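You operate a simulated robot arm through the tools that you are given. There is no shell and no other tool. Be economical: measure what you need, move in short steps, check, and stop when the job is done.

You run a simulated robot arm. Do the job below in one go: nothing can be reset, and whatever is moved stays where it is left.

## Task
Put the cable coil with a white strap marked ninety-five on the middle shelf of the open shelving away on the second shelf from the bottom of the open shelving. Put the battery marked "65" from the middle shelf of the open shelving on the fourth shelf from the bottom of the open shelving and the battery that says "72" on the blue colour frame without a tab. Shut the upper drawer of the black unit. Press the flash button four two times. Take the orange clip and put it on the bench top in front of the cradle. Push the top drawer of the cable test bench shut. Take the roll of white tape from the cable test bench and leave it on the cue sheet with a blue spine. Take the white wipe pad and put it on the bench top beside the target board. Put the grey module labelled "95" from the grey steel table on the clear pale lens glass there and the grey module that says "22" in the fx rejects. Switch the brake lever off. Press the test button of the data tester two times. Open the cupboard door of the microphone bench, take the black foam cup on the bench top behind the tester and put it away on the upper shelf of the bench cupboard, then shut the door. Pull the drawer marked lenses open. The order is free. Set down upright: black foam cup. The brake lever goes clockwise seen from above, to its stop.
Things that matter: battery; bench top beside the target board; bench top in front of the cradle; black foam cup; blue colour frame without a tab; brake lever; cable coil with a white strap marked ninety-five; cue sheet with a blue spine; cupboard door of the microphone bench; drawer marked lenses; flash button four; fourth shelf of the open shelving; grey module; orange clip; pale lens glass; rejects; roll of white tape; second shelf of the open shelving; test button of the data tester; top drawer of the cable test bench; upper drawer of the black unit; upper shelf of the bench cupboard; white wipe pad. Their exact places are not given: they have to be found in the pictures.

The check looks at the end state, three seconds after you hand in, the way a careful person would. Anything else that was tipped, shoved, dropped, spilled or broken makes it a failure. Flat cloth is picked up by pressing the open fingertips on it (5 to 10 N) and closing them slowly along it; thin cloth reads only 2 to 8 mm in the jaws.

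## Robot
A 6-joint arm with a two-finger gripper on a trunk, on a base that drives. Base frame: it is fixed to the floor where the robot stands at the start and does not move with it; the origin is under the middle of the robot, x ahead of it, y to its left, z up. Readings come in cm, rad, newtons and seconds.
With the tool pointing down near the work surface it reaches from about 30 to 74 cm from the robot's upright axis, wherever it stands. Its first joint turns from -2.897 to 2.897 rad. Places, roughly: battery [50, -50, 100]; bench top beside the target board (24x32 cm) [-436, 490, 86]; bench top in front of the cradle (16x22 cm) [-234, 486, 86]; black foam cup (7x6x7 cm) [-170, 530, 90]; blue colour frame without a tab [50, -75, 100]; brake lever [20, 470, 90]; cable coil with a white strap marked ninety-five [50, 0, 100]; cue sheet with a blue spine [25, 325, 75]; cupboard door of the microphone bench [-370, -30, 40]; drawer marked lenses [-290, 490, 70]; flash button four [-480, -60, 80]; fourth shelf of the open shelving [50, -40, 120]; grey module [25, 400, 75]; orange clip (4x4x4 cm) [-440, 80, 110]; pale lens glass [25, 400, 75]; rejects (13x13 cm) [-256, 486, 86]; roll of white tape (11x11x5 cm) [20, 290, 80]; second shelf of the open shelving [50, -40, 50]; test button of the data tester [-170, 490, 90]; top drawer of the cable test bench [0, 230, 70]; upper drawer of the black unit [-490, -30, 60]; upper shelf of the bench cupboard [-370, -60, 40]; white wipe pad [25, 325, 75]. Payload 1.57 kg.
The tool frame sits at the grasp point between the pads (the TCP): z along the fingers, y along the line on which they close. The tips reach 2.1 cm beyond it. Largest opening 7 cm; the body of the gripper starts 5 cm behind the TCP.
Orientation is told as [roll, pitch, yaw] about the base's x, y, z axes, in that order, counted from this pose: with the fingers straight down and closing along the base's y, the tool's x points along the base's -x, its y along +y and its z along -z.

## Interface
- The arm moves only by the tool jog_arm. Its argument "commands" is a list of rows, each a list of 6 numbers: the shift along the tool's x, y, z in cm, then the turn, a rotation vector about the tool's x, y, z in rad. In form: [[tx, ty, tz, wx, wy, wz], ...]. A call has 1 to 12 rows; each row is the pose to reach, as a shift and turn from the pose commanded when the call began, along the tool's axes at that moment. "jaw" is the closure in counts, from 0 (fully open) to 255 (shut), set as the call begins (left out, the last holds). A row lasts 0.2 s, in which the tool goes at most 5 cm and 0.15 rad; a call with a longer step from one row to the next is refused whole, and so is a gripper value outside its range. Where a pose cannot be reached the arm comes as near as it can. A force on the tool above 40 N (or 10 N above the force at the start of the call, whichever is more), or a blocked arm, ends the call early, and 0.2 s more pass. The fingers move at their own pace and stop on an object; they squeeze with about 30 N. The grip force told is the motor's: it shows also when the fingers shut on nothing. Time passes only in rows, and 0.2 s behind the last, so rows that repeat a pose let the fingers close. It gives the time, the measured TCP pose, the force on the tool (base axes), the opening and the grip force at its end, in the units of the frame above (readings bear some noise), with the torque about the TCP (base axes, N m) and any sound that the robot's microphone picked up, and new pictures: "show" is both (left out), scene, wrist or none.
- Cameras (640 x 400 px; columns grow to the right, rows downward): "scene" is now at [1.01, 10.64, 149.12]; the picture's right is [-0.57, -0.82, 0.00], its down [-0.54, 0.38, -0.75] and it looks along [0.62, -0.43, -0.66] (base axes); focal length 279 px, centre (320, 200). "wrist" rides on the gripper at [7.9, 0.4, -8.1] in the tool frame; the picture's right is [-0.05, 1.00, 0.00], its down [-0.67, -0.04, -0.74] and it looks along [-0.74, -0.04, 0.67] (tool axes); focal length 256 px, centre (320, 200).
- drive_base(legs): drives the robot by 1 to 6 legs, each [ahead, left, turn to the left] in cm, cm and rad, along the robot's own axes; the way and the turn of a leg run together, so that a leg with both is an arc; at most 150 cm and 3.142 rad a leg. The arm and the cameras ride along, it lands a little off, and it stops where it bumps. It gives what a move gives, and a new picture of the scene camera.
- aim_head(pan, tilt): turns the head with the scene camera to pan (to the left, within 2.705 rad either way) and tilt (down, from -0.506 to 1.204), counted from straight ahead of the robot. It gives what a move gives, and a new picture of the scene camera.
- probe_pixels(camera, pixels): for up to 12 pixels [column, row] of the newest picture of that camera ("zoom" is the newest enlarged one), the place [x, y, z] in the base frame of the surface seen there, good to about 0.2 cm. No time passes.
- inspect(camera, box): a new picture of the part [left, top, right, bottom] of that camera's present view, enlarged. No time passes.
- sign_off(): hands the job in; it is judged then, once.

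Work in short steps. Measure before you move; look again where a grasp or a placing could have gone wrong, and mend it. You have 392 turns and 360 pictures in all, those below and enlarged ones among them. Open the gripper and draw the arm clear of the work before you hand the job in, unless the task says otherwise; then end with one line.

The tools are called after "Request:" by a JSON object that holds its "fn" and its "kwargs". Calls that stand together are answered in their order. jog_arm: Moves the arm, as the interface text tells. Its arguments: {"type":"object","properties":{"commands":{"type":"array"},"jaw":{"type":"number"},"show":{"type":"string","enum":["both","scene","wrist","none"]}},"required":["commands"]} The other tools are called the same way: drive_base (legs) drives the base; aim_head (pan, tilt) turns the head that bears the scene camera; probe_pixels (camera, pixels) gives the place of the surface under pixels of a picture; inspect (camera, box) takes an enlarged picture of a part of a camera's view; sign_off () hands the job in.

At the start:

```text
clock: 0.0
tool_pos: [30.14, -13.17, 99.95]
tool_rot: [-0.001, 0.001, 0.0]
contact_force: [1.4, -0.7, 0.0]
torque: [0.02, 0.0, 0.03]
grip_width: 7.02
finger_force: 0.1
robot x, y, heading: [-0.04, -0.03, -0.001]
head pan, tilt: [-0.613, 0.719]
```

scene: 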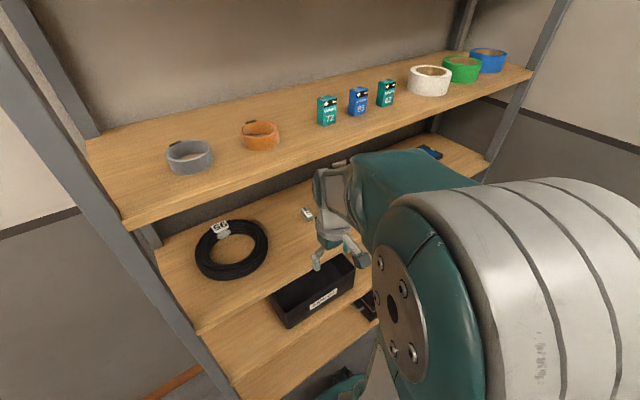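
wrist: 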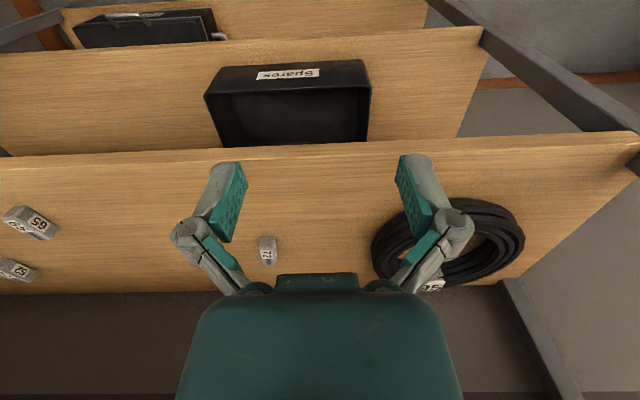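

The scene shows the shelving with the coil at (232,248) and small batteries on a higher shelf at (328,110). I'll measure the places in both pictures.

Request:
{"fn": "probe_pixels", "kwargs": {"camera": "scene", "pixels": [[232, 225], [232, 272], [200, 255], [266, 245], [328, 112], [359, 100], [387, 95], [230, 230], [315, 290], [307, 213], [150, 200], [190, 330]]}}

Request:
{"fn": "probe_pixels", "kwargs": {"camera": "wrist", "pixels": [[268, 250], [40, 225], [18, 270], [450, 240], [430, 285], [290, 100], [300, 160], [290, 50], [150, 30], [520, 240], [300, 280], [20, 220]]}}

Request:
{"fn": "inspect", "kwargs": {"camera": "wrist", "box": [0, 180, 320, 380]}}

Request:
{"fn": "aim_head", "kwargs": {"pan": -1.0, "tilt": 0.6}}

```text
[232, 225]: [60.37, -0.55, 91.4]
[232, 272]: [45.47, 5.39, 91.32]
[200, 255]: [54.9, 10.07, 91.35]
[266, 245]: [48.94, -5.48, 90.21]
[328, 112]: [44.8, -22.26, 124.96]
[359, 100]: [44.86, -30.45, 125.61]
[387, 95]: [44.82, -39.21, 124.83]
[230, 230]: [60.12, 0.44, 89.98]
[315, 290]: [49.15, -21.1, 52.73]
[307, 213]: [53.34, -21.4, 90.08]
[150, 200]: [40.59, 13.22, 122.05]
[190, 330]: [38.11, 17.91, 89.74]
```

```text
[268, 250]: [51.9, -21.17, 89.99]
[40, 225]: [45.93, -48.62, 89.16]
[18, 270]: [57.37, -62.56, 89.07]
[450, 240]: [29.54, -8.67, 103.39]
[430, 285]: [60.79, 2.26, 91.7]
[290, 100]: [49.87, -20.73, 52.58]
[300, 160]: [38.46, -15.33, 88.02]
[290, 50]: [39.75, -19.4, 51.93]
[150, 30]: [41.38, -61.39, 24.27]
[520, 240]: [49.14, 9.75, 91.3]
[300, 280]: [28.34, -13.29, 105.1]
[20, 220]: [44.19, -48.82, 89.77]
```

```text
2.00 times, centred on (160, 280) of wrist
```

zoom: 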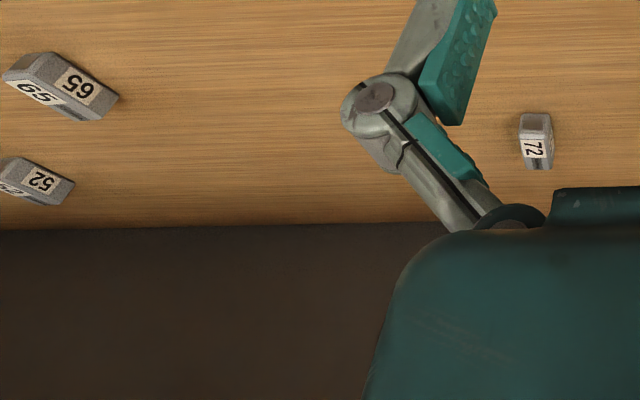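

```text
clock: 0.9
tool_pos: [30.04, -13.02, 99.86]
tool_rot: [0.0, 0.001, 0.0]
contact_force: [0.0, 0.3, 0.0]
torque: [-0.04, -0.03, 0.03]
grip_width: 6.99
finger_force: 0.1
robot x, y, heading: [0.36, 0.3, 0.002]
head pan, tilt: [-1.0, 0.6]
```

scene: 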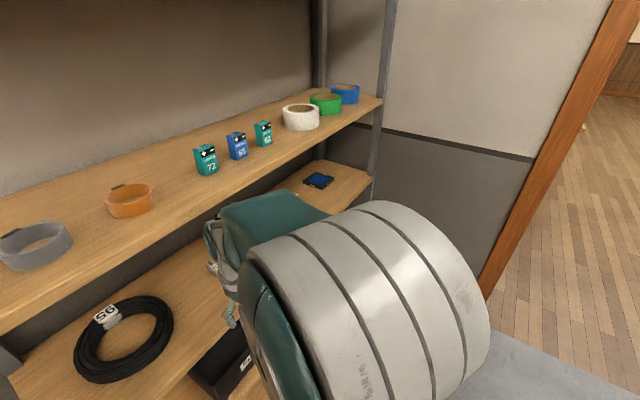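

The blue item at (319,180) may be a colour frame, and the batteries are at (206,160). I'll enlarge both areas.

Request:
{"fn": "inspect", "kwargs": {"camera": "scene", "box": [180, 80, 400, 218]}}

Request:
{"fn": "probe_pixels", "kwargs": {"camera": "scene", "pixels": [[318, 181], [310, 177], [326, 185], [346, 190], [206, 165], [100, 315], [380, 100], [366, 180], [250, 350], [300, 118]]}}

```text
2.90 times, centred on (290, 149) of scene
```

zoom: 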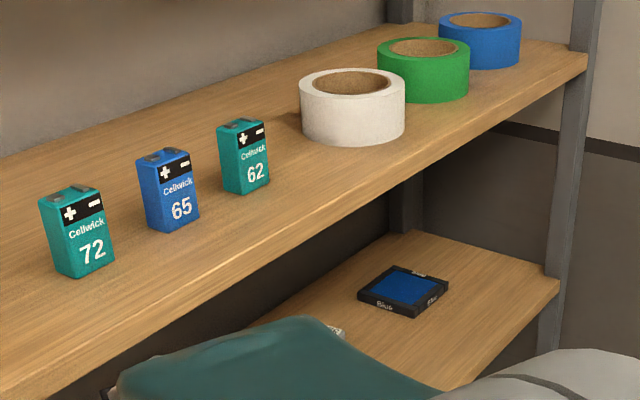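

```text
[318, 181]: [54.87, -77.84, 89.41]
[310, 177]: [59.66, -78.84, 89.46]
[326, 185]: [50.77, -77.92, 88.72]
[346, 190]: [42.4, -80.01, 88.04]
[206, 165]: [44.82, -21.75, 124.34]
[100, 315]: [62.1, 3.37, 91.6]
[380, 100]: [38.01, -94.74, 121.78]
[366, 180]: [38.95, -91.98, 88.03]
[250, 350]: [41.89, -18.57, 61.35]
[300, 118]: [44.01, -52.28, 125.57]
```

The blue frame sits at about [55,-78] on the middle shelf (z 88). The middle shelf's grey blocks still need a better look, so I'll drive right along the shelving.

Request:
{"fn": "drive_base", "kwargs": {"legs": [[0, -40, 0]]}}

Request:
{"fn": "jog_arm", "kwargs": {"commands": [[0, 0, 0, 0, 0, 0]], "show": "wrist"}}

```text
clock: 3.4
tool_pos: [30.29, -52.37, 99.91]
tool_rot: [-0.004, 0.0, 0.004]
contact_force: [-0.1, 0.7, -0.4]
torque: [-0.01, 0.01, -0.03]
grip_width: 6.97
finger_force: 0.0
robot x, y, heading: [0.12, -39.46, 0.001]
head pan, tilt: [-1.0, 0.6]
```

scene: 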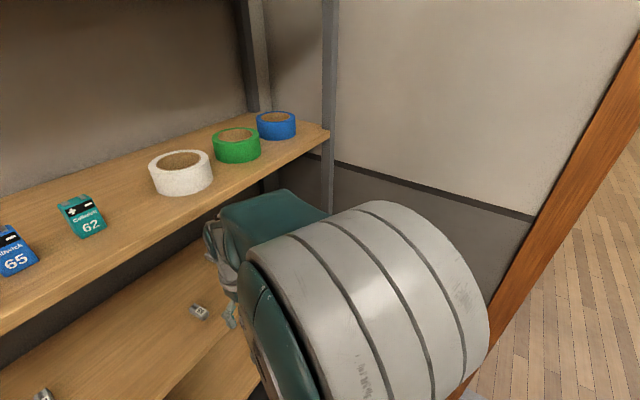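

```text
clock: 3.8
tool_pos: [30.27, -53.03, 99.77]
tool_rot: [0.001, 0.003, 0.001]
contact_force: [0.5, -0.2, 0.1]
torque: [0.02, 0.03, -0.02]
grip_width: 7.01
finger_force: 0.2
robot x, y, heading: [-0.08, -39.86, 0.001]
head pan, tilt: [-1.0, 0.6]
```

wrist: 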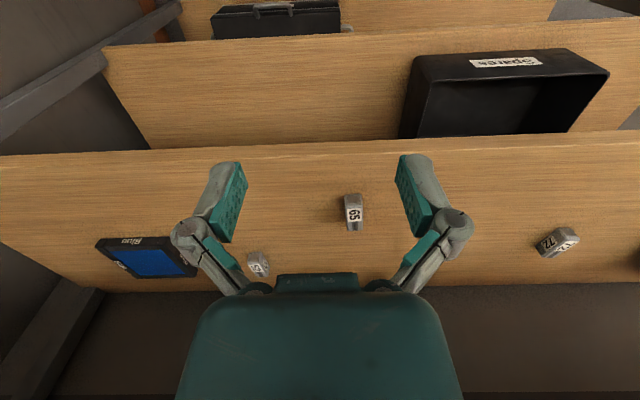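

Three grey blocks (65, 72, 52) and one blue frame at (150,258) are on the middle shelf. I'll enlarge to check labels and tabs.

Request:
{"fn": "inspect", "kwargs": {"camera": "wrist", "box": [80, 180, 400, 380]}}

Request:
{"fn": "inspect", "kwargs": {"camera": "wrist", "box": [320, 180, 640, 380]}}

Request:
{"fn": "probe_pixels", "kwargs": {"camera": "wrist", "pixels": [[353, 197], [355, 222], [345, 213], [364, 212], [545, 245], [562, 243], [150, 262], [100, 246], [175, 241], [197, 272], [125, 273], [258, 263]]}}

```text
2.00 times, centred on (240, 280) of wrist
```

zoom: 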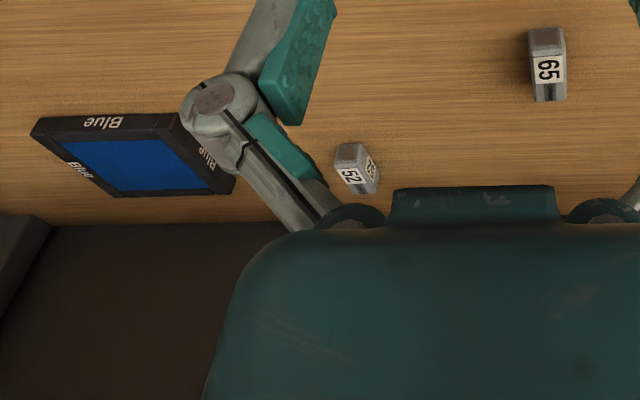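

```text
2.00 times, centred on (480, 280) of wrist
```

zoom: 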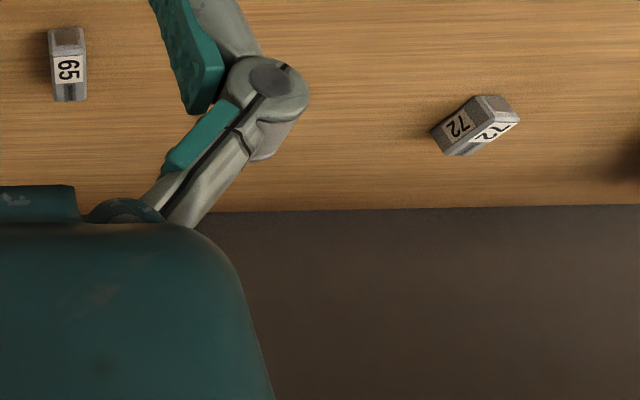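

```text
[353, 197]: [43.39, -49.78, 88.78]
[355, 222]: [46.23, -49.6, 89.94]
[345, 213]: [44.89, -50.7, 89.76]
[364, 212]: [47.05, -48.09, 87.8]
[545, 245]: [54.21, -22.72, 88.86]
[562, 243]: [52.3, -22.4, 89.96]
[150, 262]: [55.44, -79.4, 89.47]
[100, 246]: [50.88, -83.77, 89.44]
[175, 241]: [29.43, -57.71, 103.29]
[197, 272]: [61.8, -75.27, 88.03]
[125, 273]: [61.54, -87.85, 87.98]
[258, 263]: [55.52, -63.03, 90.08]
```

Block 65 lies at about [45.5,-49.3] with its length along x. I'll tilt the tool 0.6 rad forward in front of the shelf and take a fresh wrist picture.

Request:
{"fn": "jog_arm", "kwargs": {"commands": [[0, 1, 0, 0, -0.15, 0], [0, 2, 0, 0, -0.3, 0], [0, 3, 0, 0, -0.45, 0], [0, 3.7, 0, 0, -0.6, 0], [0, 3.7, 0, 0, -0.6, 0]]}}

```text
clock: 5.0
tool_pos: [32.57, -50.28, 101.8]
tool_rot: [-0.001, -0.6, 0.004]
contact_force: [-0.2, 0.3, -0.6]
torque: [-0.01, 0.02, -0.01]
grip_width: 7.02
finger_force: 0.0
out of reach, approached as far as the arm can: row 3, 4, 5
robot x, y, heading: [-0.03, -40.06, 0.009]
head pan, tilt: [-1.0, 0.6]
```

scene: 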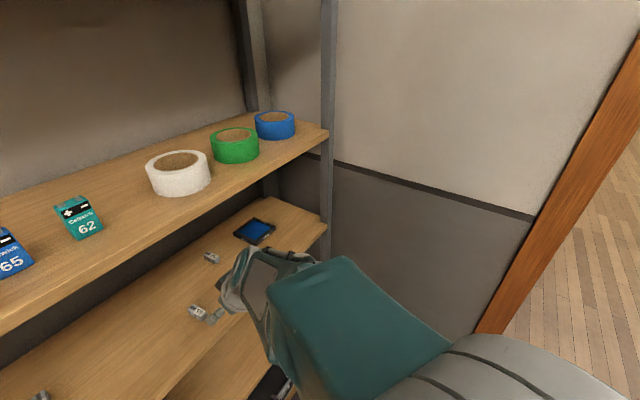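
wrist: 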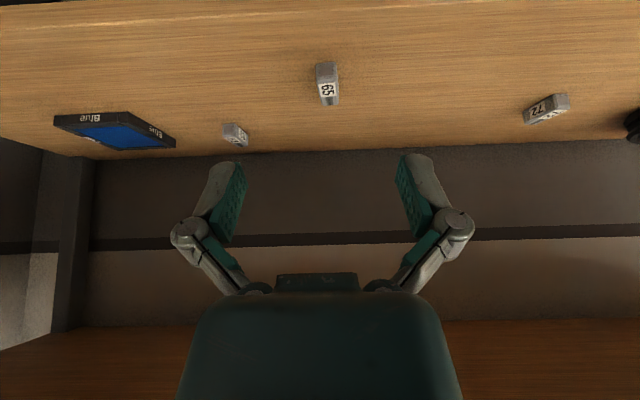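

The tilted view shows block 65 at (327,85), square to the tool. I'll measure its edges.

Request:
{"fn": "probe_pixels", "kwargs": {"camera": "wrist", "pixels": [[326, 68], [318, 72], [335, 72], [327, 90], [321, 90], [337, 90], [328, 101], [540, 112], [555, 98], [327, 78]]}}

Request:
{"fn": "inspect", "kwargs": {"camera": "wrist", "box": [260, 40, 420, 140]}}

```text
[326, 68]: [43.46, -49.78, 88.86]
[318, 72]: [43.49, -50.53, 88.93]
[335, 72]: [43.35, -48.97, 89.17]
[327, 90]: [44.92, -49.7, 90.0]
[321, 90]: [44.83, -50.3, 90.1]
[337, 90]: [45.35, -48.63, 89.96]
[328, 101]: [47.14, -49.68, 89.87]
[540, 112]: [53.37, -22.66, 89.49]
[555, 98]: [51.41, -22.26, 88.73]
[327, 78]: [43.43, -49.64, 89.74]
```

```text
4.00 times, centred on (340, 90) of wrist
```

zoom: 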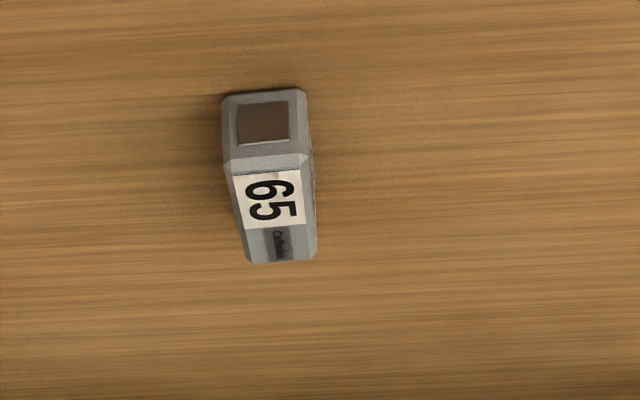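

Block 65 (with "Cellwick" on it) spans x 43.4–47.5, y −50.5 to −48.8, top z 90. I'll come nearer at a smaller tilt of 0.3 and check the pose.

Request:
{"fn": "jog_arm", "kwargs": {"commands": [[-1.25, 0.15, 2.3, 0, 0.1, 0], [-2.5, 0.3, 4.6, 0, 0.2, 0], [-3.8, 0.45, 7, 0, 0.3, 0], [-5.05, 0.6, 9.27, 0, 0.3, 0], [-5.05, 0.6, 9.27, 0, 0.3, 0]], "show": "wrist"}}

```text
clock: 6.2
tool_pos: [42.06, -49.74, 97.01]
tool_rot: [0.0, -0.3, 0.005]
contact_force: [0.2, -0.3, 0.5]
torque: [0.02, 0.01, 0.0]
grip_width: 7.03
finger_force: 0.0
robot x, y, heading: [-0.15, -39.57, 0.002]
head pan, tilt: [-1.0, 0.6]
```

wrist: 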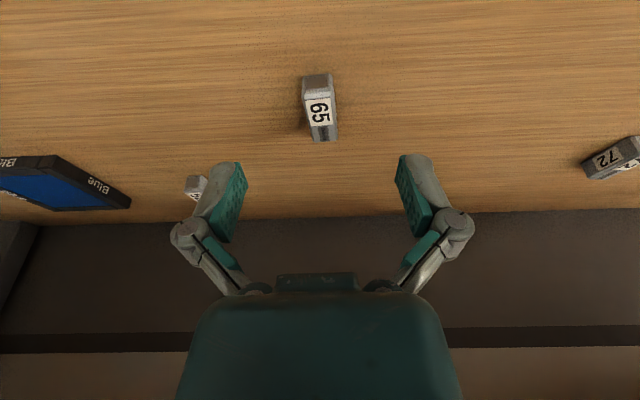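

On pose. Block 65 is between the jaws' path at (320,105). I'll descend to tips just above the shelf.

Request:
{"fn": "jog_arm", "kwargs": {"commands": [[-0.4, 0.05, 3.5, 0, 0, 0], [-0.79, 0.1, 7.0, 0, 0, 0], [-0.79, 0.1, 7.0, 0, 0, 0]], "show": "wrist"}}

Request:
{"fn": "jog_arm", "kwargs": {"commands": [[0, 0, 0, 0, 0, 0], [0, 0, 0, 0, 0, 0], [0, 0, 0, 0, 0, 0]], "jaw": 255, "show": "wrist"}}

```text
clock: 7.0
tool_pos: [44.73, -49.49, 90.46]
tool_rot: [0.002, -0.297, 0.003]
contact_force: [0.1, 1.1, 0.1]
torque: [0.03, 0.01, 0.01]
grip_width: 7.02
finger_force: 0.2
robot x, y, heading: [-0.38, -39.78, 0.001]
head pan, tilt: [-1.0, 0.6]
```

wrist: 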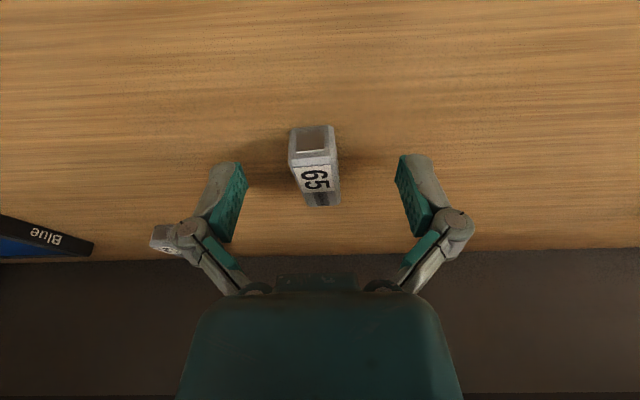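

```text
clock: 7.8
tool_pos: [44.63, -49.61, 90.46]
tool_rot: [-0.001, -0.3, 0.005]
contact_force: [1.2, -0.1, 6.8]
torque: [0.03, -0.18, 0.03]
grip_width: 1.89
finger_force: 29.8
robot x, y, heading: [0.0, -39.94, 0.002]
head pan, tilt: [-1.0, 0.6]
```

wrist: 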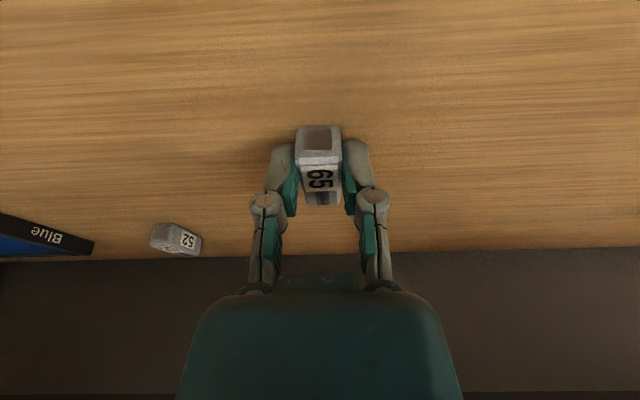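

Held at 1.9 cm. I'll lift it and withdraw from the shelf, then look at the fourth shelf for a free spot.

Request:
{"fn": "jog_arm", "kwargs": {"commands": [[0, 0, -4, 0, 0, 0], [1.5, 0, -7, 0, 0, 0], [5.5, 0, -7, 0, 0, 0], [9.5, 0, -6, 0, 0, 0], [9.5, 0, -6, 0, 0, 0]], "show": "none"}}

Request:
{"fn": "aim_head", "kwargs": {"pan": 0.3, "tilt": 0.35}}

```text
clock: 8.9
tool_pos: [34.13, -49.8, 93.4]
tool_rot: [0.0, -0.301, 0.003]
contact_force: [0.7, -1.4, 0.0]
torque: [0.0, 0.01, -0.02]
grip_width: 0.01
finger_force: 28.6
robot x, y, heading: [0.49, -39.5, 0.005]
head pan, tilt: [-1.0, 0.6]
```

```text
clock: 10.4
tool_pos: [33.99, -49.72, 93.34]
tool_rot: [-0.002, -0.299, 0.005]
contact_force: [0.7, 0.1, 0.4]
torque: [0.04, 0.01, 0.0]
grip_width: 0.01
finger_force: 28.5
robot x, y, heading: [0.26, -39.42, 0.006]
head pan, tilt: [0.3, 0.351]
```

scene: 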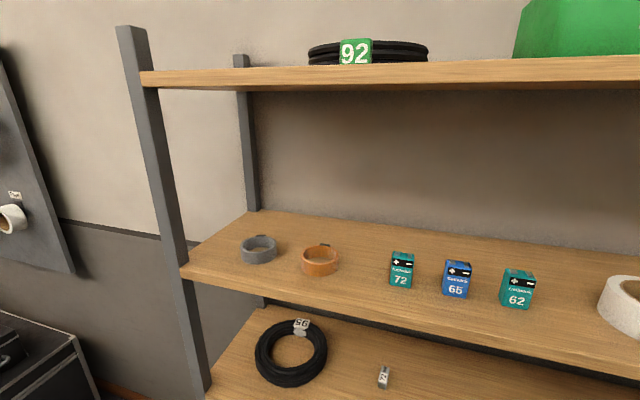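

The grip width is 0.01, so the battery slipped out. I'll look for where it is.

Request:
{"fn": "jog_arm", "kwargs": {"commands": [[0, 0, 0, 0, 0, 0]], "jaw": 0, "show": "wrist"}}

Request:
{"fn": "aim_head", "kwargs": {"pan": -0.6, "tilt": 0.7}}

```text
clock: 10.8
tool_pos: [34.02, -49.7, 93.41]
tool_rot: [0.0, -0.298, 0.004]
contact_force: [-0.3, 0.4, -0.5]
torque: [0.02, 0.0, -0.04]
grip_width: 6.87
finger_force: 0.0
robot x, y, heading: [0.41, -39.58, 0.001]
head pan, tilt: [0.3, 0.351]
```

wrist: 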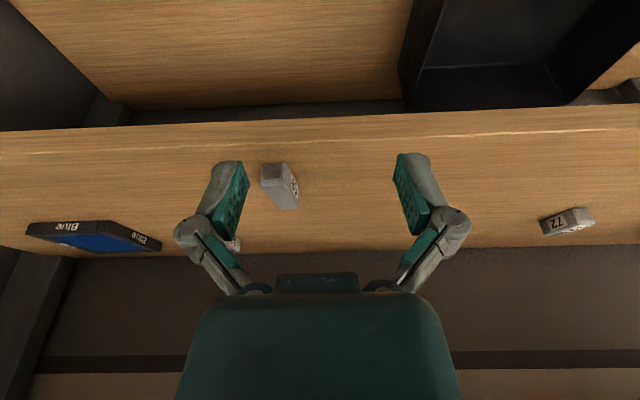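

```text
clock: 12.0
tool_pos: [34.07, -49.77, 93.36]
tool_rot: [0.0, -0.298, 0.004]
contact_force: [-1.0, -0.2, 0.7]
torque: [0.01, 0.0, 0.0]
grip_width: 7.03
finger_force: 0.1
robot x, y, heading: [0.17, -39.88, 0.002]
head pan, tilt: [-0.6, 0.7]
```

scene: 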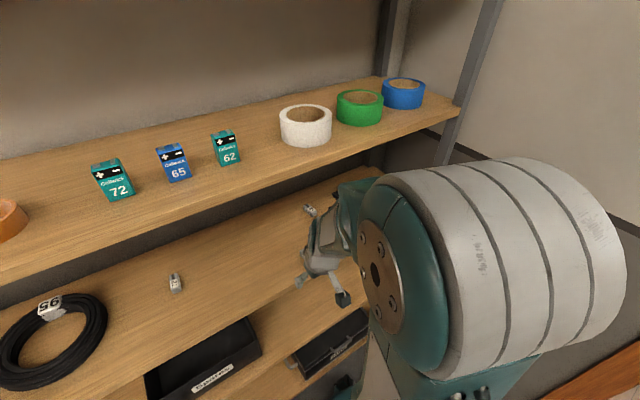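

The battery stays on the shelf, turned, at wrist pixel (280,187). I'll enlarge and measure it.

Request:
{"fn": "inspect", "kwargs": {"camera": "wrist", "box": [200, 130, 360, 230]}}

Request:
{"fn": "probe_pixels", "kwargs": {"camera": "wrist", "pixels": [[273, 170], [265, 183], [285, 168], [280, 187], [273, 205], [290, 205], [297, 192], [276, 177], [268, 172], [284, 195]]}}

```text
4.00 times, centred on (280, 180) of wrist
```

zoom: 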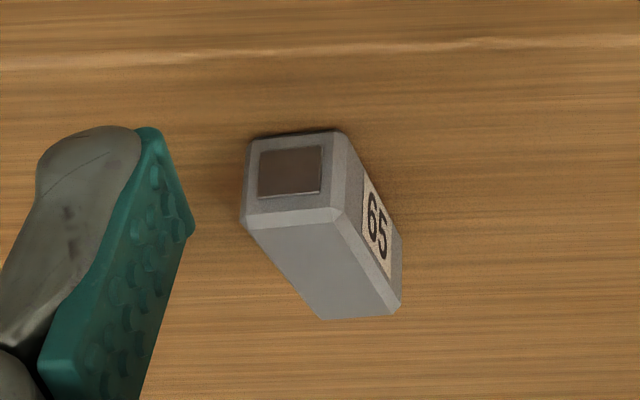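

```text
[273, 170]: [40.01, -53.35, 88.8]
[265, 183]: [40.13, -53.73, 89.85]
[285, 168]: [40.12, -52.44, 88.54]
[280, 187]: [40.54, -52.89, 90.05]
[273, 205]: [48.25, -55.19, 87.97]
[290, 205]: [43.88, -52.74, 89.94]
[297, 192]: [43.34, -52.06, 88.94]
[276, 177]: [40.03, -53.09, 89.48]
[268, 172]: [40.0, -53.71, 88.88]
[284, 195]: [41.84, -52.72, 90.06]
```

The battery now lies with centre about [42.1,-52.9], 2×2×4.2 cm. I'll go above it with the tool straight down.

Request:
{"fn": "jog_arm", "kwargs": {"commands": [[-0.5, -1, -3.5, 0, 0.1, 0], [-3.5, -2, -3, 0, 0.2, 0], [-6.5, -3.2, -2, 0, 0.3, 0], [-8.73, -3.2, -1.06, 0, 0.3, 0], [-8.73, -3.2, -1.06, 0, 0.3, 0]], "show": "wrist"}}

```text
clock: 13.4
tool_pos: [37.79, -52.99, 93.6]
tool_rot: [0.038, 0.102, -0.015]
contact_force: [-0.4, 0.2, 0.7]
torque: [0.04, 0.02, 0.03]
grip_width: 7.0
finger_force: 0.0
robot x, y, heading: [-1.58, -39.64, -0.005]
head pan, tilt: [-0.6, 0.7]
stopped in row 5: the arm was blocked; the commanded pose is now the measured one
```

wrist: 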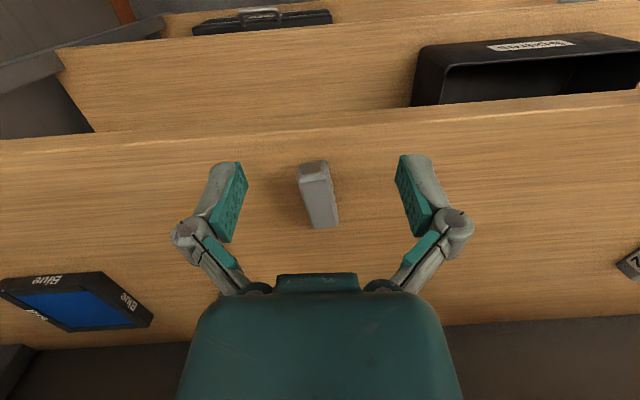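

The arm was blocked by the upper shelf when upright. I'll tilt forward again and back the base off 10 cm so the forearm lies flatter.

Request:
{"fn": "jog_arm", "kwargs": {"commands": [[1, 0, -1, -0.02, -0.15, 0], [2, 0, -1, -0.03, -0.3, 0], [2, 0, -1, -0.04, -0.45, 0.015], [2, 0, -1, -0.04, -0.5, 0.015]], "show": "none"}}

Request:
{"fn": "drive_base", "kwargs": {"legs": [[-10, 0, 0]]}}

```text
refused: row 1 steps farther than a row can; nothing moved
```

```text
clock: 14.6
tool_pos: [28.78, -52.95, 94.17]
tool_rot: [0.031, 0.088, -0.013]
contact_force: [-0.3, 0.4, 0.5]
torque: [0.02, -0.01, 0.0]
grip_width: 7.0
finger_force: 0.2
robot x, y, heading: [-10.44, -39.97, -0.001]
head pan, tilt: [-0.6, 0.7]
```

scene: 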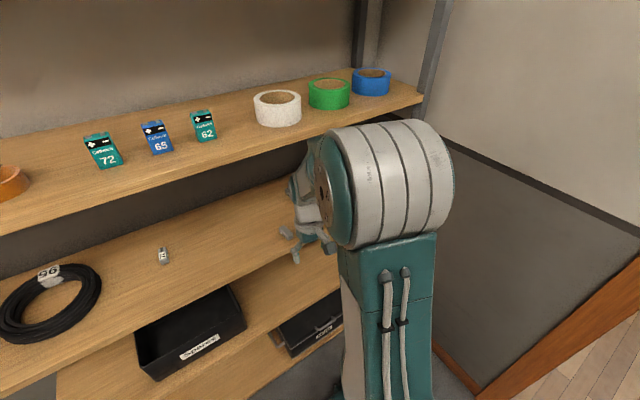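

The base moved back. Now I tilt to −0.4 pitch and rise in front of the shelf.

Request:
{"fn": "jog_arm", "kwargs": {"commands": [[0, 0, -1, 0.01, -0.12, -0.004], [-1, 0, -2, 0.02, -0.25, -0.008], [-3, 0, -3, 0.03, -0.37, -0.013], [-5, 0, -4, 0.03, -0.49, -0.013], [-5, 0, -4, 0.03, -0.49, -0.013]], "show": "wrist"}}

```text
clock: 15.8
tool_pos: [34.14, -53.13, 97.59]
tool_rot: [0.001, -0.406, -0.006]
contact_force: [-0.5, 0.4, -0.5]
torque: [-0.02, -0.01, 0.03]
grip_width: 6.97
finger_force: 0.0
robot x, y, heading: [-10.92, -39.93, -0.001]
head pan, tilt: [-0.6, 0.7]
```

wrist: 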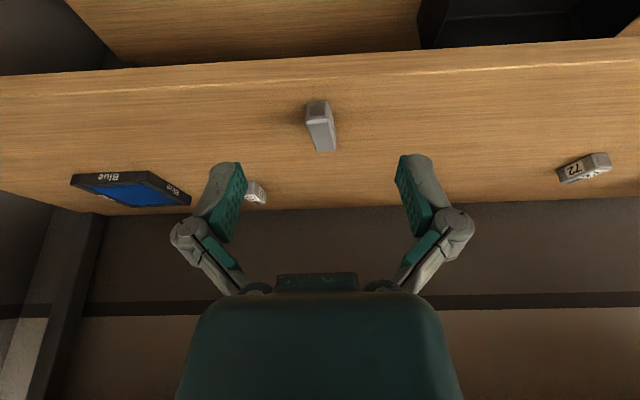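

Target is centred at (320,128). I'll descend to the battery and close, pausing for grip.

Request:
{"fn": "jog_arm", "kwargs": {"commands": [[-2, 0.1, 3.2, 0, 0, 0], [-3, 0.15, 6.4, 0, 0, 0], [-4, 0.15, 9.6, 0, 0, 0], [-4, 0.15, 9.6, 0, 0, 0]], "show": "none"}}

Request:
{"fn": "jog_arm", "kwargs": {"commands": [[0, 0, 0, 0, 0, 0], [0, 0, 0, 0, 0, 0], [0, 0, 0, 0, 0, 0], [0, 0, 0, 0, 0, 0]], "jaw": 255, "show": "wrist"}}

```text
clock: 16.8
tool_pos: [41.6, -52.94, 90.35]
tool_rot: [0.0, -0.405, -0.005]
contact_force: [0.3, -0.2, 0.0]
torque: [0.01, -0.03, -0.03]
grip_width: 6.98
finger_force: 0.0
robot x, y, heading: [-10.89, -40.05, 0.002]
head pan, tilt: [-0.6, 0.7]
```

```text
clock: 17.8
tool_pos: [41.53, -52.82, 90.51]
tool_rot: [0.002, -0.408, -0.007]
contact_force: [1.9, -0.1, 12.7]
torque: [0.02, -0.15, -0.01]
grip_width: 1.89
finger_force: 29.9
robot x, y, heading: [-10.77, -39.85, -0.003]
head pan, tilt: [-0.6, 0.7]
```

wrist: 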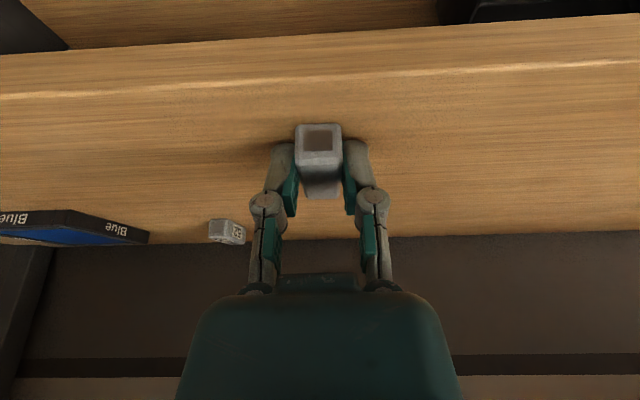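

Grip 1.89 cm with some upward push from the shelf. I'll lift gently and check the width.

Request:
{"fn": "jog_arm", "kwargs": {"commands": [[-0.1, 0, -0.3, 0, 0, 0], [-0.2, 0, -0.6, 0, 0, 0], [-0.4, 0, -1, 0, 0, 0], [-0.6, 0, -1.5, 0, 0, 0], [-0.8, 0, -2, 0, 0, 0]], "show": "wrist"}}

```text
clock: 19.0
tool_pos: [41.36, -53.01, 92.45]
tool_rot: [0.0, -0.403, -0.007]
contact_force: [-0.2, 0.0, 0.3]
torque: [-0.02, 0.04, 0.01]
grip_width: 1.88
finger_force: 30.1
robot x, y, heading: [-10.77, -40.02, -0.001]
head pan, tilt: [-0.6, 0.7]
```

wrist: 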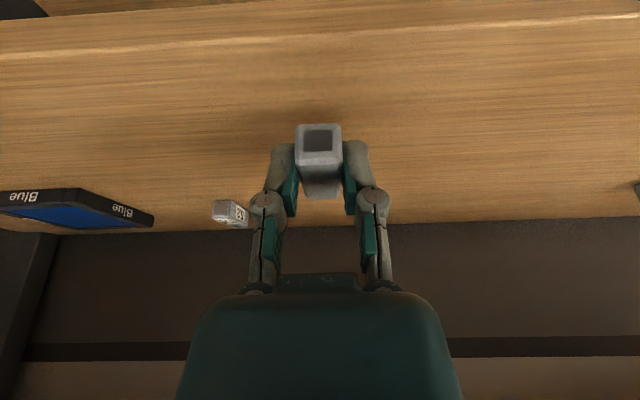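

Held well at 1.88. I'll probe the fourth shelf for free room near the rolls, then back the base out slowly.

Request:
{"fn": "probe_pixels", "kwargs": {"camera": "scene", "pixels": [[278, 115], [329, 100], [371, 88], [388, 92], [410, 95], [422, 97], [20, 185], [60, 170], [103, 157], [395, 103], [350, 80], [240, 128]]}}

Request:
{"fn": "drive_base", "kwargs": {"legs": [[-14, 0, 0]]}}

```text
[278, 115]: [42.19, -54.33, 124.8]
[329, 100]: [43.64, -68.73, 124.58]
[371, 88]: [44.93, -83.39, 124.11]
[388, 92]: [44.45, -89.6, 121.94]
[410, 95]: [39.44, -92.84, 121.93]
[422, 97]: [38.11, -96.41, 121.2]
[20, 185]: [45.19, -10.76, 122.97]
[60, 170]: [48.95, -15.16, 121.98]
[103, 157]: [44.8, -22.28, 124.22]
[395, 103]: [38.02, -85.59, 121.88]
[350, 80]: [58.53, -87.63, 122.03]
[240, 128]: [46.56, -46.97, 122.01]
```

```text
clock: 20.3
tool_pos: [27.82, -52.93, 92.46]
tool_rot: [-0.001, -0.404, -0.006]
contact_force: [0.7, 0.5, -1.3]
torque: [0.0, 0.03, 0.0]
grip_width: 1.91
finger_force: 30.4
robot x, y, heading: [-24.36, -39.96, 0.002]
head pan, tilt: [-0.6, 0.7]
```

scene: 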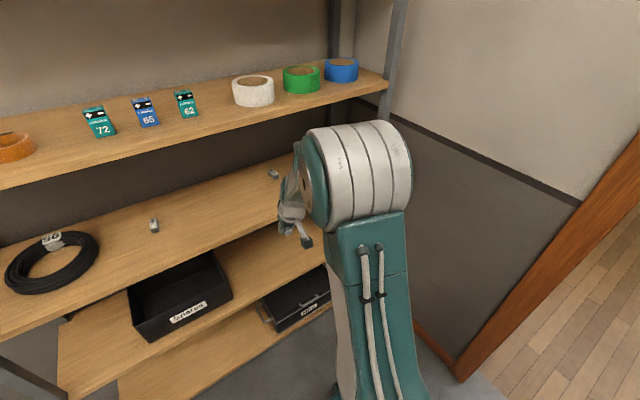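

Free gap on the fourth shelf appears near y −15. I'll measure the neighbours there before moving over.

Request:
{"fn": "probe_pixels", "kwargs": {"camera": "scene", "pixels": [[33, 150], [15, 152], [60, 140], [62, 155], [50, 165], [86, 125], [90, 134], [93, 112]]}}

Request:
{"fn": "drive_base", "kwargs": {"legs": [[0, 37.5, 0]]}}

Request:
{"fn": "jog_arm", "kwargs": {"commands": [[-0.9, 0, -2.3, 0, 0, 0], [-1.8, 0, -4.6, 0, 0, 0], [-2.7, 0, -6.9, 0, 0, 0], [-3.6, 0, -9.2, 0, 0, 0], [-4.5, 0, -11.5, 0, 0, 0], [-5.4, 0, -13.8, 0, 0, 0], [-6.3, 0, -16.1, 0, 0, 0], [-7.2, 0, -18.4, 0, 0, 0], [-8.1, 0, -20.7, 0, 0, 0], [-9, 0, -23, 0, 0, 0], [-9.9, 0, -25.3, 0, 0, 0], [-10.8, 0, -27.6, 0, 0, 0]], "show": "none"}}

```text
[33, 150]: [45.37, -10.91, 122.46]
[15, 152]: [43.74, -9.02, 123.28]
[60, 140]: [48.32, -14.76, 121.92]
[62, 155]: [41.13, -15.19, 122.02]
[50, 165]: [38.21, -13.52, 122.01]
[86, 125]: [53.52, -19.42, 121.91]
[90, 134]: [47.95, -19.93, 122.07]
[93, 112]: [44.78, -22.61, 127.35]
```

```text
clock: 22.6
tool_pos: [27.67, -16.08, 92.44]
tool_rot: [0.003, -0.402, -0.01]
contact_force: [-0.2, -0.1, 0.3]
torque: [-0.03, -0.01, 0.06]
grip_width: 1.93
finger_force: 30.1
robot x, y, heading: [-24.28, -2.51, -0.007]
head pan, tilt: [-0.6, 0.7]
```

scene: 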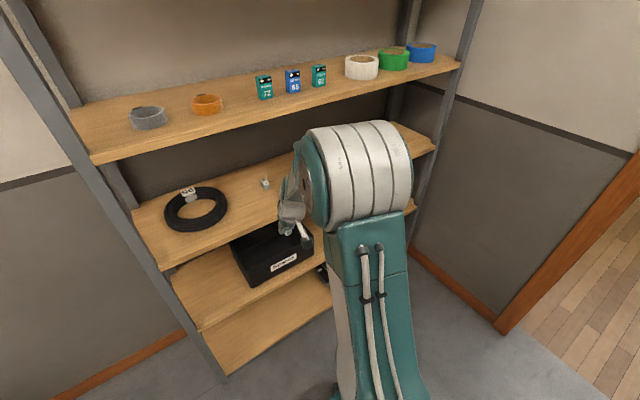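

```text
clock: 25.2
tool_pos: [26.97, -15.73, 122.11]
tool_rot: [0.001, -0.401, -0.007]
contact_force: [0.4, 0.4, 0.1]
torque: [-0.01, -0.01, 0.01]
grip_width: 1.9
finger_force: 30.0
robot x, y, heading: [-24.1, -2.43, -0.002]
head pan, tilt: [-0.6, 0.7]
```

The tool is at [27,-15.7,122] still holding. Up 5 and then forward 18 cm over the gap.

Request:
{"fn": "jog_arm", "kwargs": {"commands": [[-1, 0, -2.3, 0, 0, 0], [-2, 0, -4.6, 0, 0, 0], [-4.3, 0, -3.6, 0, 0, 0], [-6.6, 0, -2.6, 0, 0, 0], [-8.9, 0, -1.6, 0, 0, 0], [-11.2, 0, -0.6, 0, 0, 0], [-13.5, 0, 0.4, 0, 0, 0], [-15.8, 0, 1.4, 0, 0, 0], [-18.5, 0, 2.5, 0, 0, 0], [-18.5, 0, 2.5, 0, 0, 0]]}}

```text
clock: 27.4
tool_pos: [42.6, -15.61, 125.42]
tool_rot: [0.001, -0.403, -0.011]
contact_force: [0.7, -0.3, -0.3]
torque: [0.01, 0.03, -0.01]
grip_width: 1.88
finger_force: 29.8
out of reach, approached as far as the arm can: row 8, 9, 10
robot x, y, heading: [-24.07, -2.56, -0.006]
head pan, tilt: [-0.6, 0.7]
```

scene: 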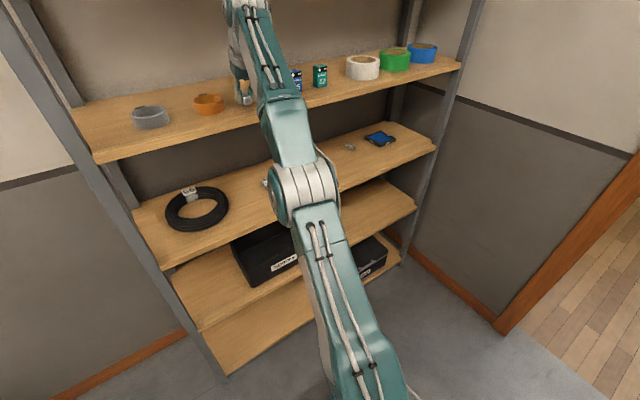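
wrist: 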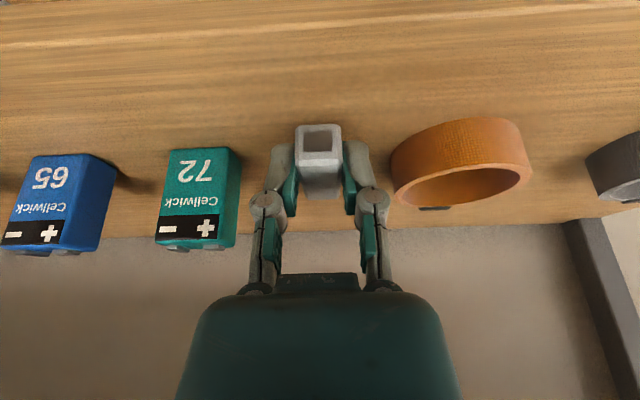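

It stops at the reach limit, [42.6,-15.6,125.4], centred in the gap. I'll lower about 1 cm.

Request:
{"fn": "jog_arm", "kwargs": {"commands": [[0.19, 0, 0.43, 0, 0, 0], [0.38, 0, 0.85, 0, 0, 0], [0.38, 0, 0.85, 0, 0, 0]], "show": "none"}}

```text
clock: 28.2
tool_pos: [42.56, -15.47, 124.51]
tool_rot: [0.0, -0.403, -0.009]
contact_force: [0.2, 0.2, -0.6]
torque: [-0.04, -0.01, 0.03]
grip_width: 1.89
finger_force: 29.6
robot x, y, heading: [-24.05, -2.54, -0.003]
head pan, tilt: [-0.6, 0.7]
```

At placing height with no contact yet. A small further lowering, then a partial opening.

Request:
{"fn": "jog_arm", "kwargs": {"commands": [[0.1, 0, 0.2, 0, 0, 0], [0.1, 0, 0.2, 0, 0, 0]], "show": "none"}}

Request:
{"fn": "jog_arm", "kwargs": {"commands": [[0, 0, 0, 0, 0, 0], [0, 0, 0, 0, 0, 0]], "jaw": 130, "show": "wrist"}}

```text
clock: 28.9
tool_pos: [42.52, -15.49, 124.46]
tool_rot: [0.0, -0.404, -0.008]
contact_force: [2.0, -0.6, 5.1]
torque: [-0.02, -0.11, -0.04]
grip_width: 1.93
finger_force: 30.4
robot x, y, heading: [-24.3, -2.61, -0.004]
head pan, tilt: [-0.6, 0.7]
```

```text
clock: 29.4
tool_pos: [42.58, -15.43, 124.25]
tool_rot: [0.0, -0.404, -0.01]
contact_force: [0.7, 0.1, -0.4]
torque: [0.0, 0.0, 0.03]
grip_width: 3.39
finger_force: 0.1
robot x, y, heading: [-24.65, -2.41, -0.004]
head pan, tilt: [-0.6, 0.7]
```

wrist: 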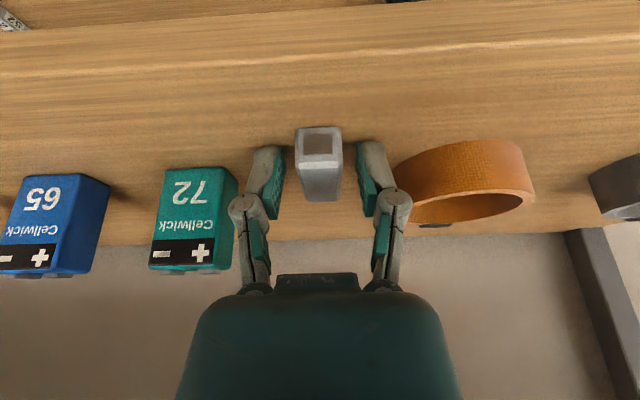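

Battery 65 is standing on the fourth shelf. I'll withdraw up and back.

Request:
{"fn": "jog_arm", "kwargs": {"commands": [[0, 0, -3, 0, 0, 0], [0, 0, -6, 0, 0, 0], [4, 0, -8, 0, 0, 0], [8, 0, -9, 0, 0, 0], [12, 0, -7, 0, 0, 0], [15, 0, -4, 0, 0, 0], [15, 0, -1, 0, 0, 0], [16.5, 0, 3, 0, 0, 0], [18, 0, 7, 0, 0, 0], [20, 0, 11, 0, 0, 0], [22, 0, 15, 0, 0, 0], [22, 0, 17, 0, 0, 0]], "jaw": 100}}

```text
clock: 32.0
tool_pos: [28.9, -15.28, 100.03]
tool_rot: [0.0, -0.404, -0.009]
contact_force: [-0.1, 0.5, 1.0]
torque: [0.0, -0.02, 0.01]
grip_width: 4.25
finger_force: 0.0
out of reach, approached as far as the arm can: row 2, 3
robot x, y, heading: [-24.57, -2.46, -0.006]
head pan, tilt: [-0.6, 0.7]
```

scene: 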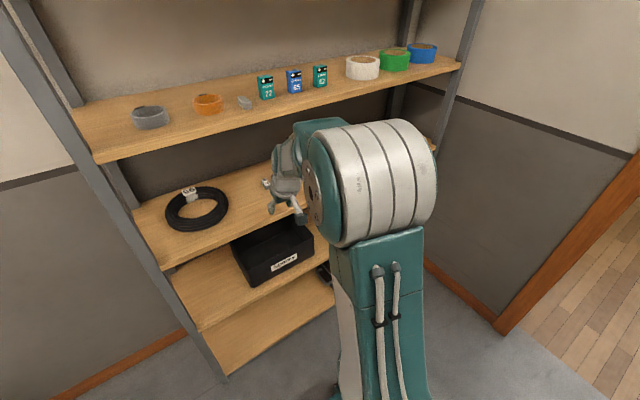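
wrist: 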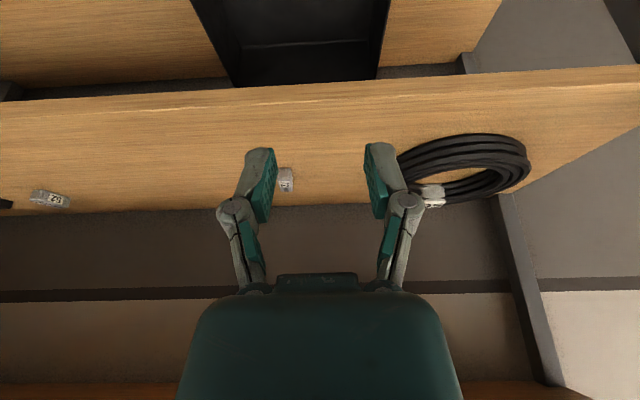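

Battery 65 is seen on the top shelf at (245,102). Now enlarge block 72 at (286,180).

Request:
{"fn": "inspect", "kwargs": {"camera": "wrist", "box": [246, 150, 326, 200]}}

```text
8.00 times, centred on (286, 175) of wrist
```

zoom: 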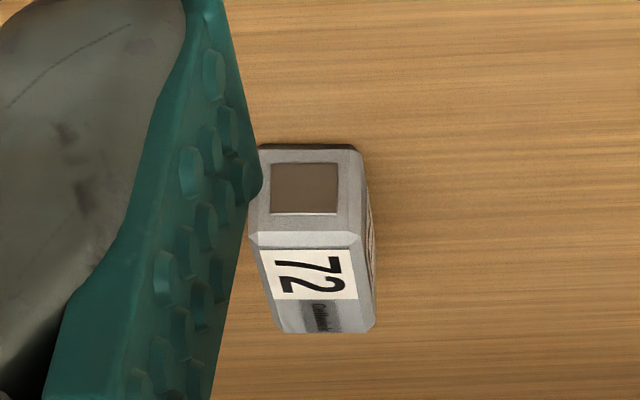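

Request:
{"fn": "probe_pixels", "kwargs": {"camera": "zoom", "pixels": [[305, 160], [280, 150], [350, 152], [310, 240], [270, 240], [345, 240], [290, 325], [360, 325], [372, 240], [310, 280]]}}

```text
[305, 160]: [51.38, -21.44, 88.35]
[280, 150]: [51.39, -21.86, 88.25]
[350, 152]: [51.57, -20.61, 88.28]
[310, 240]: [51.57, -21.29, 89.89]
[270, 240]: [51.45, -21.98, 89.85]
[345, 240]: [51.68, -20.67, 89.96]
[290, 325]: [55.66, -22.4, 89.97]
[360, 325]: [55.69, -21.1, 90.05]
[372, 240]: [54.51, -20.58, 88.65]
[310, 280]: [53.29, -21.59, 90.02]
```

Block 72 spans x 51.5–55.8 at y ≈ −21.55. I'll tilt to −0.6, line up y, and drive forward 9 cm.

Request:
{"fn": "jog_arm", "kwargs": {"commands": [[0, -2, 0, 0, -0.1, 0], [0, -4, 0, 0, -0.2, 0], [0, -6.2, 0, 0, -0.2, 0.1], [0, -6.2, 0, 0, -0.2, 0.1]], "jaw": 0, "show": "none"}}

Request:
{"fn": "drive_base", "kwargs": {"legs": [[9, 0, 0]]}}

Request:
{"fn": "jog_arm", "kwargs": {"commands": [[0, 0, 0, 0, 0, 0]], "show": "wrist"}}

```text
clock: 33.0
tool_pos: [28.87, -21.41, 99.91]
tool_rot: [0.059, -0.601, -0.131]
contact_force: [0.1, -0.2, -0.1]
torque: [-0.02, 0.01, 0.03]
grip_width: 7.03
finger_force: 0.1
robot x, y, heading: [-24.41, -2.82, -0.005]
head pan, tilt: [-0.6, 0.7]
```

```text
clock: 34.1
tool_pos: [37.83, -21.56, 99.94]
tool_rot: [0.058, -0.599, -0.13]
contact_force: [0.0, 0.2, 0.4]
torque: [-0.05, 0.06, -0.01]
grip_width: 7.02
finger_force: 0.1
robot x, y, heading: [-15.39, -2.32, -0.005]
head pan, tilt: [-0.6, 0.7]
```

scene: 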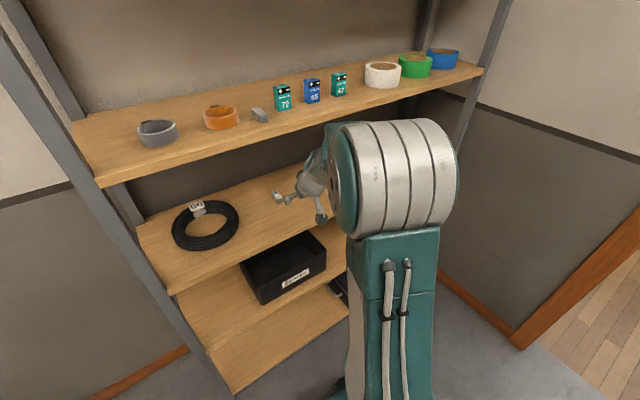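

```text
clock: 34.5
tool_pos: [37.84, -21.53, 99.9]
tool_rot: [0.059, -0.6, -0.132]
contact_force: [0.4, -0.5, -0.3]
torque: [0.03, -0.02, -0.02]
grip_width: 6.99
finger_force: 0.0
robot x, y, heading: [-15.16, -2.84, -0.006]
head pan, tilt: [-0.6, 0.7]
```

wrist: 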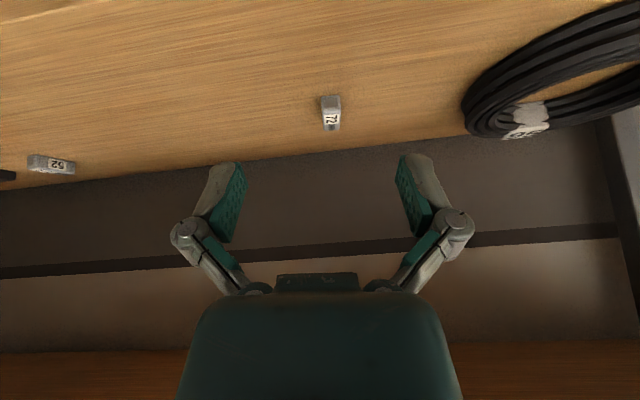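

Tool is aligned roughly; I'll approach along the fingers to 5 cm short of block 72, levelling the jaw line.

Request:
{"fn": "jog_arm", "kwargs": {"commands": [[-2, 0.3, 3, 0.03, 0, 0], [-4, 0.6, 6, 0.06, 0, 0], [-6, 0.9, 9, 0.06, 0, 0], [-7, 1.09, 11.27, 0.06, 0, 0], [-7, 1.09, 11.27, 0.06, 0, 0]], "show": "wrist"}}

```text
clock: 35.8
tool_pos: [49.96, -21.3, 94.62]
tool_rot: [-0.002, -0.601, -0.132]
contact_force: [0.6, -0.1, 0.1]
torque: [0.01, 0.02, -0.04]
grip_width: 7.02
finger_force: 0.1
robot x, y, heading: [-15.24, -2.72, -0.007]
head pan, tilt: [-0.6, 0.7]
```

wrist: 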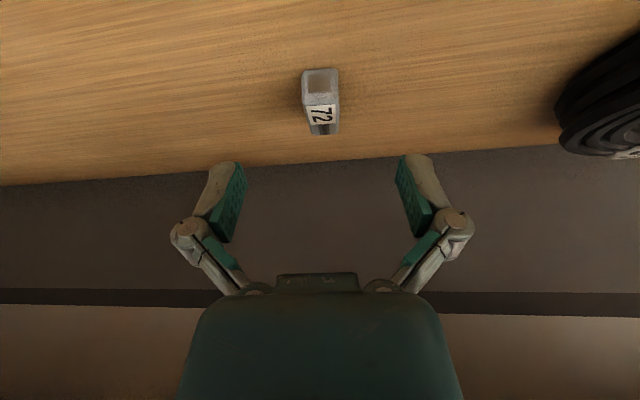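

Lined up. Go 5 cm down the fingers and close.

Request:
{"fn": "jog_arm", "kwargs": {"commands": [[0, 0.1, 2.5, 0, 0, 0], [0, 0.1, 4.9, 0, 0, 0], [0, 0.1, 4.9, 0, 0, 0]], "show": "none"}}

Request:
{"fn": "jog_arm", "kwargs": {"commands": [[0, 0, 0, 0, 0, 0], [0, 0, 0, 0, 0, 0], [0, 0, 0, 0, 0, 0], [0, 0, 0, 0, 0, 0]], "jaw": 255, "show": "wrist"}}

```text
clock: 36.5
tool_pos: [52.87, -21.64, 90.73]
tool_rot: [-0.001, -0.601, -0.132]
contact_force: [-0.1, -0.5, -0.6]
torque: [0.0, 0.01, 0.0]
grip_width: 6.99
finger_force: 0.0
robot x, y, heading: [-15.29, -2.4, -0.006]
head pan, tilt: [-0.6, 0.7]
```

```text
clock: 37.5
tool_pos: [52.91, -21.73, 90.75]
tool_rot: [-0.001, -0.601, -0.131]
contact_force: [1.4, 0.4, 8.9]
torque: [-0.08, -0.07, -0.01]
grip_width: 1.92
finger_force: 30.0
robot x, y, heading: [-15.3, -2.41, -0.003]
head pan, tilt: [-0.6, 0.7]
```

wrist: 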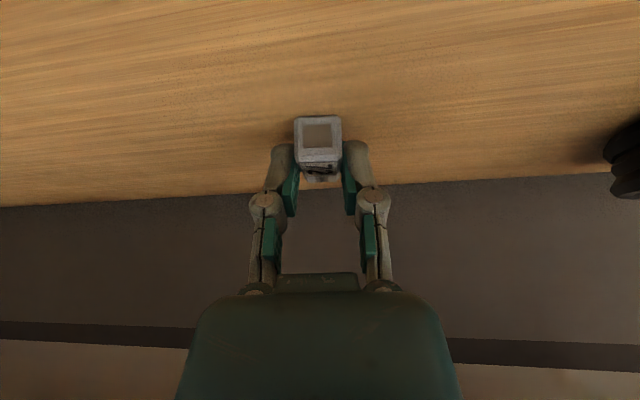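

Closed at 1.92. Lift gently 4 cm.

Request:
{"fn": "jog_arm", "kwargs": {"commands": [[-0.17, 0, -0.25, 0, 0, 0], [-0.4, 0, -0.6, 0, 0, 0], [-0.8, 0, -1.2, 0, 0, 0], [-1.3, 0, -1.9, 0, 0, 0], [-1.8, 0, -2.6, 0, 0, 0], [-2.26, 0, -3.3, 0, 0, 0]], "show": "none"}}

Request:
{"fn": "drive_base", "kwargs": {"legs": [[-10, 0, 0], [0, -52, 0]]}}

```text
clock: 39.0
tool_pos: [52.83, -21.54, 94.74]
tool_rot: [-0.001, -0.6, -0.131]
contact_force: [0.6, 0.1, -0.2]
torque: [0.0, -0.02, 0.01]
grip_width: 1.9
finger_force: 30.0
robot x, y, heading: [-15.25, -2.61, -0.001]
head pan, tilt: [-0.6, 0.7]
```

```text
clock: 42.7
tool_pos: [42.32, -73.54, 94.6]
tool_rot: [-0.003, -0.601, -0.131]
contact_force: [0.0, 0.3, 1.1]
torque: [0.0, 0.0, 0.0]
grip_width: 1.89
finger_force: 29.9
robot x, y, heading: [-26.1, -54.84, -0.006]
head pan, tilt: [-0.6, 0.7]
```

scene: 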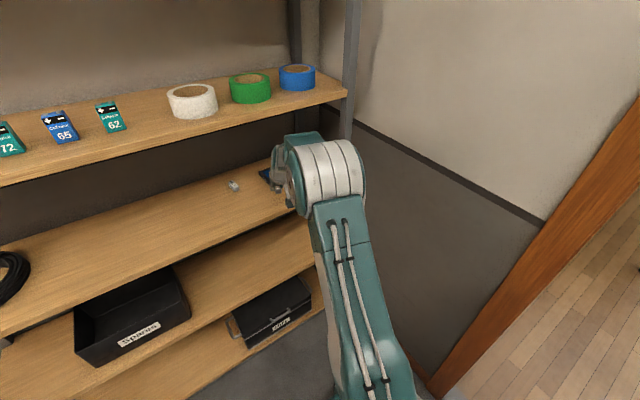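

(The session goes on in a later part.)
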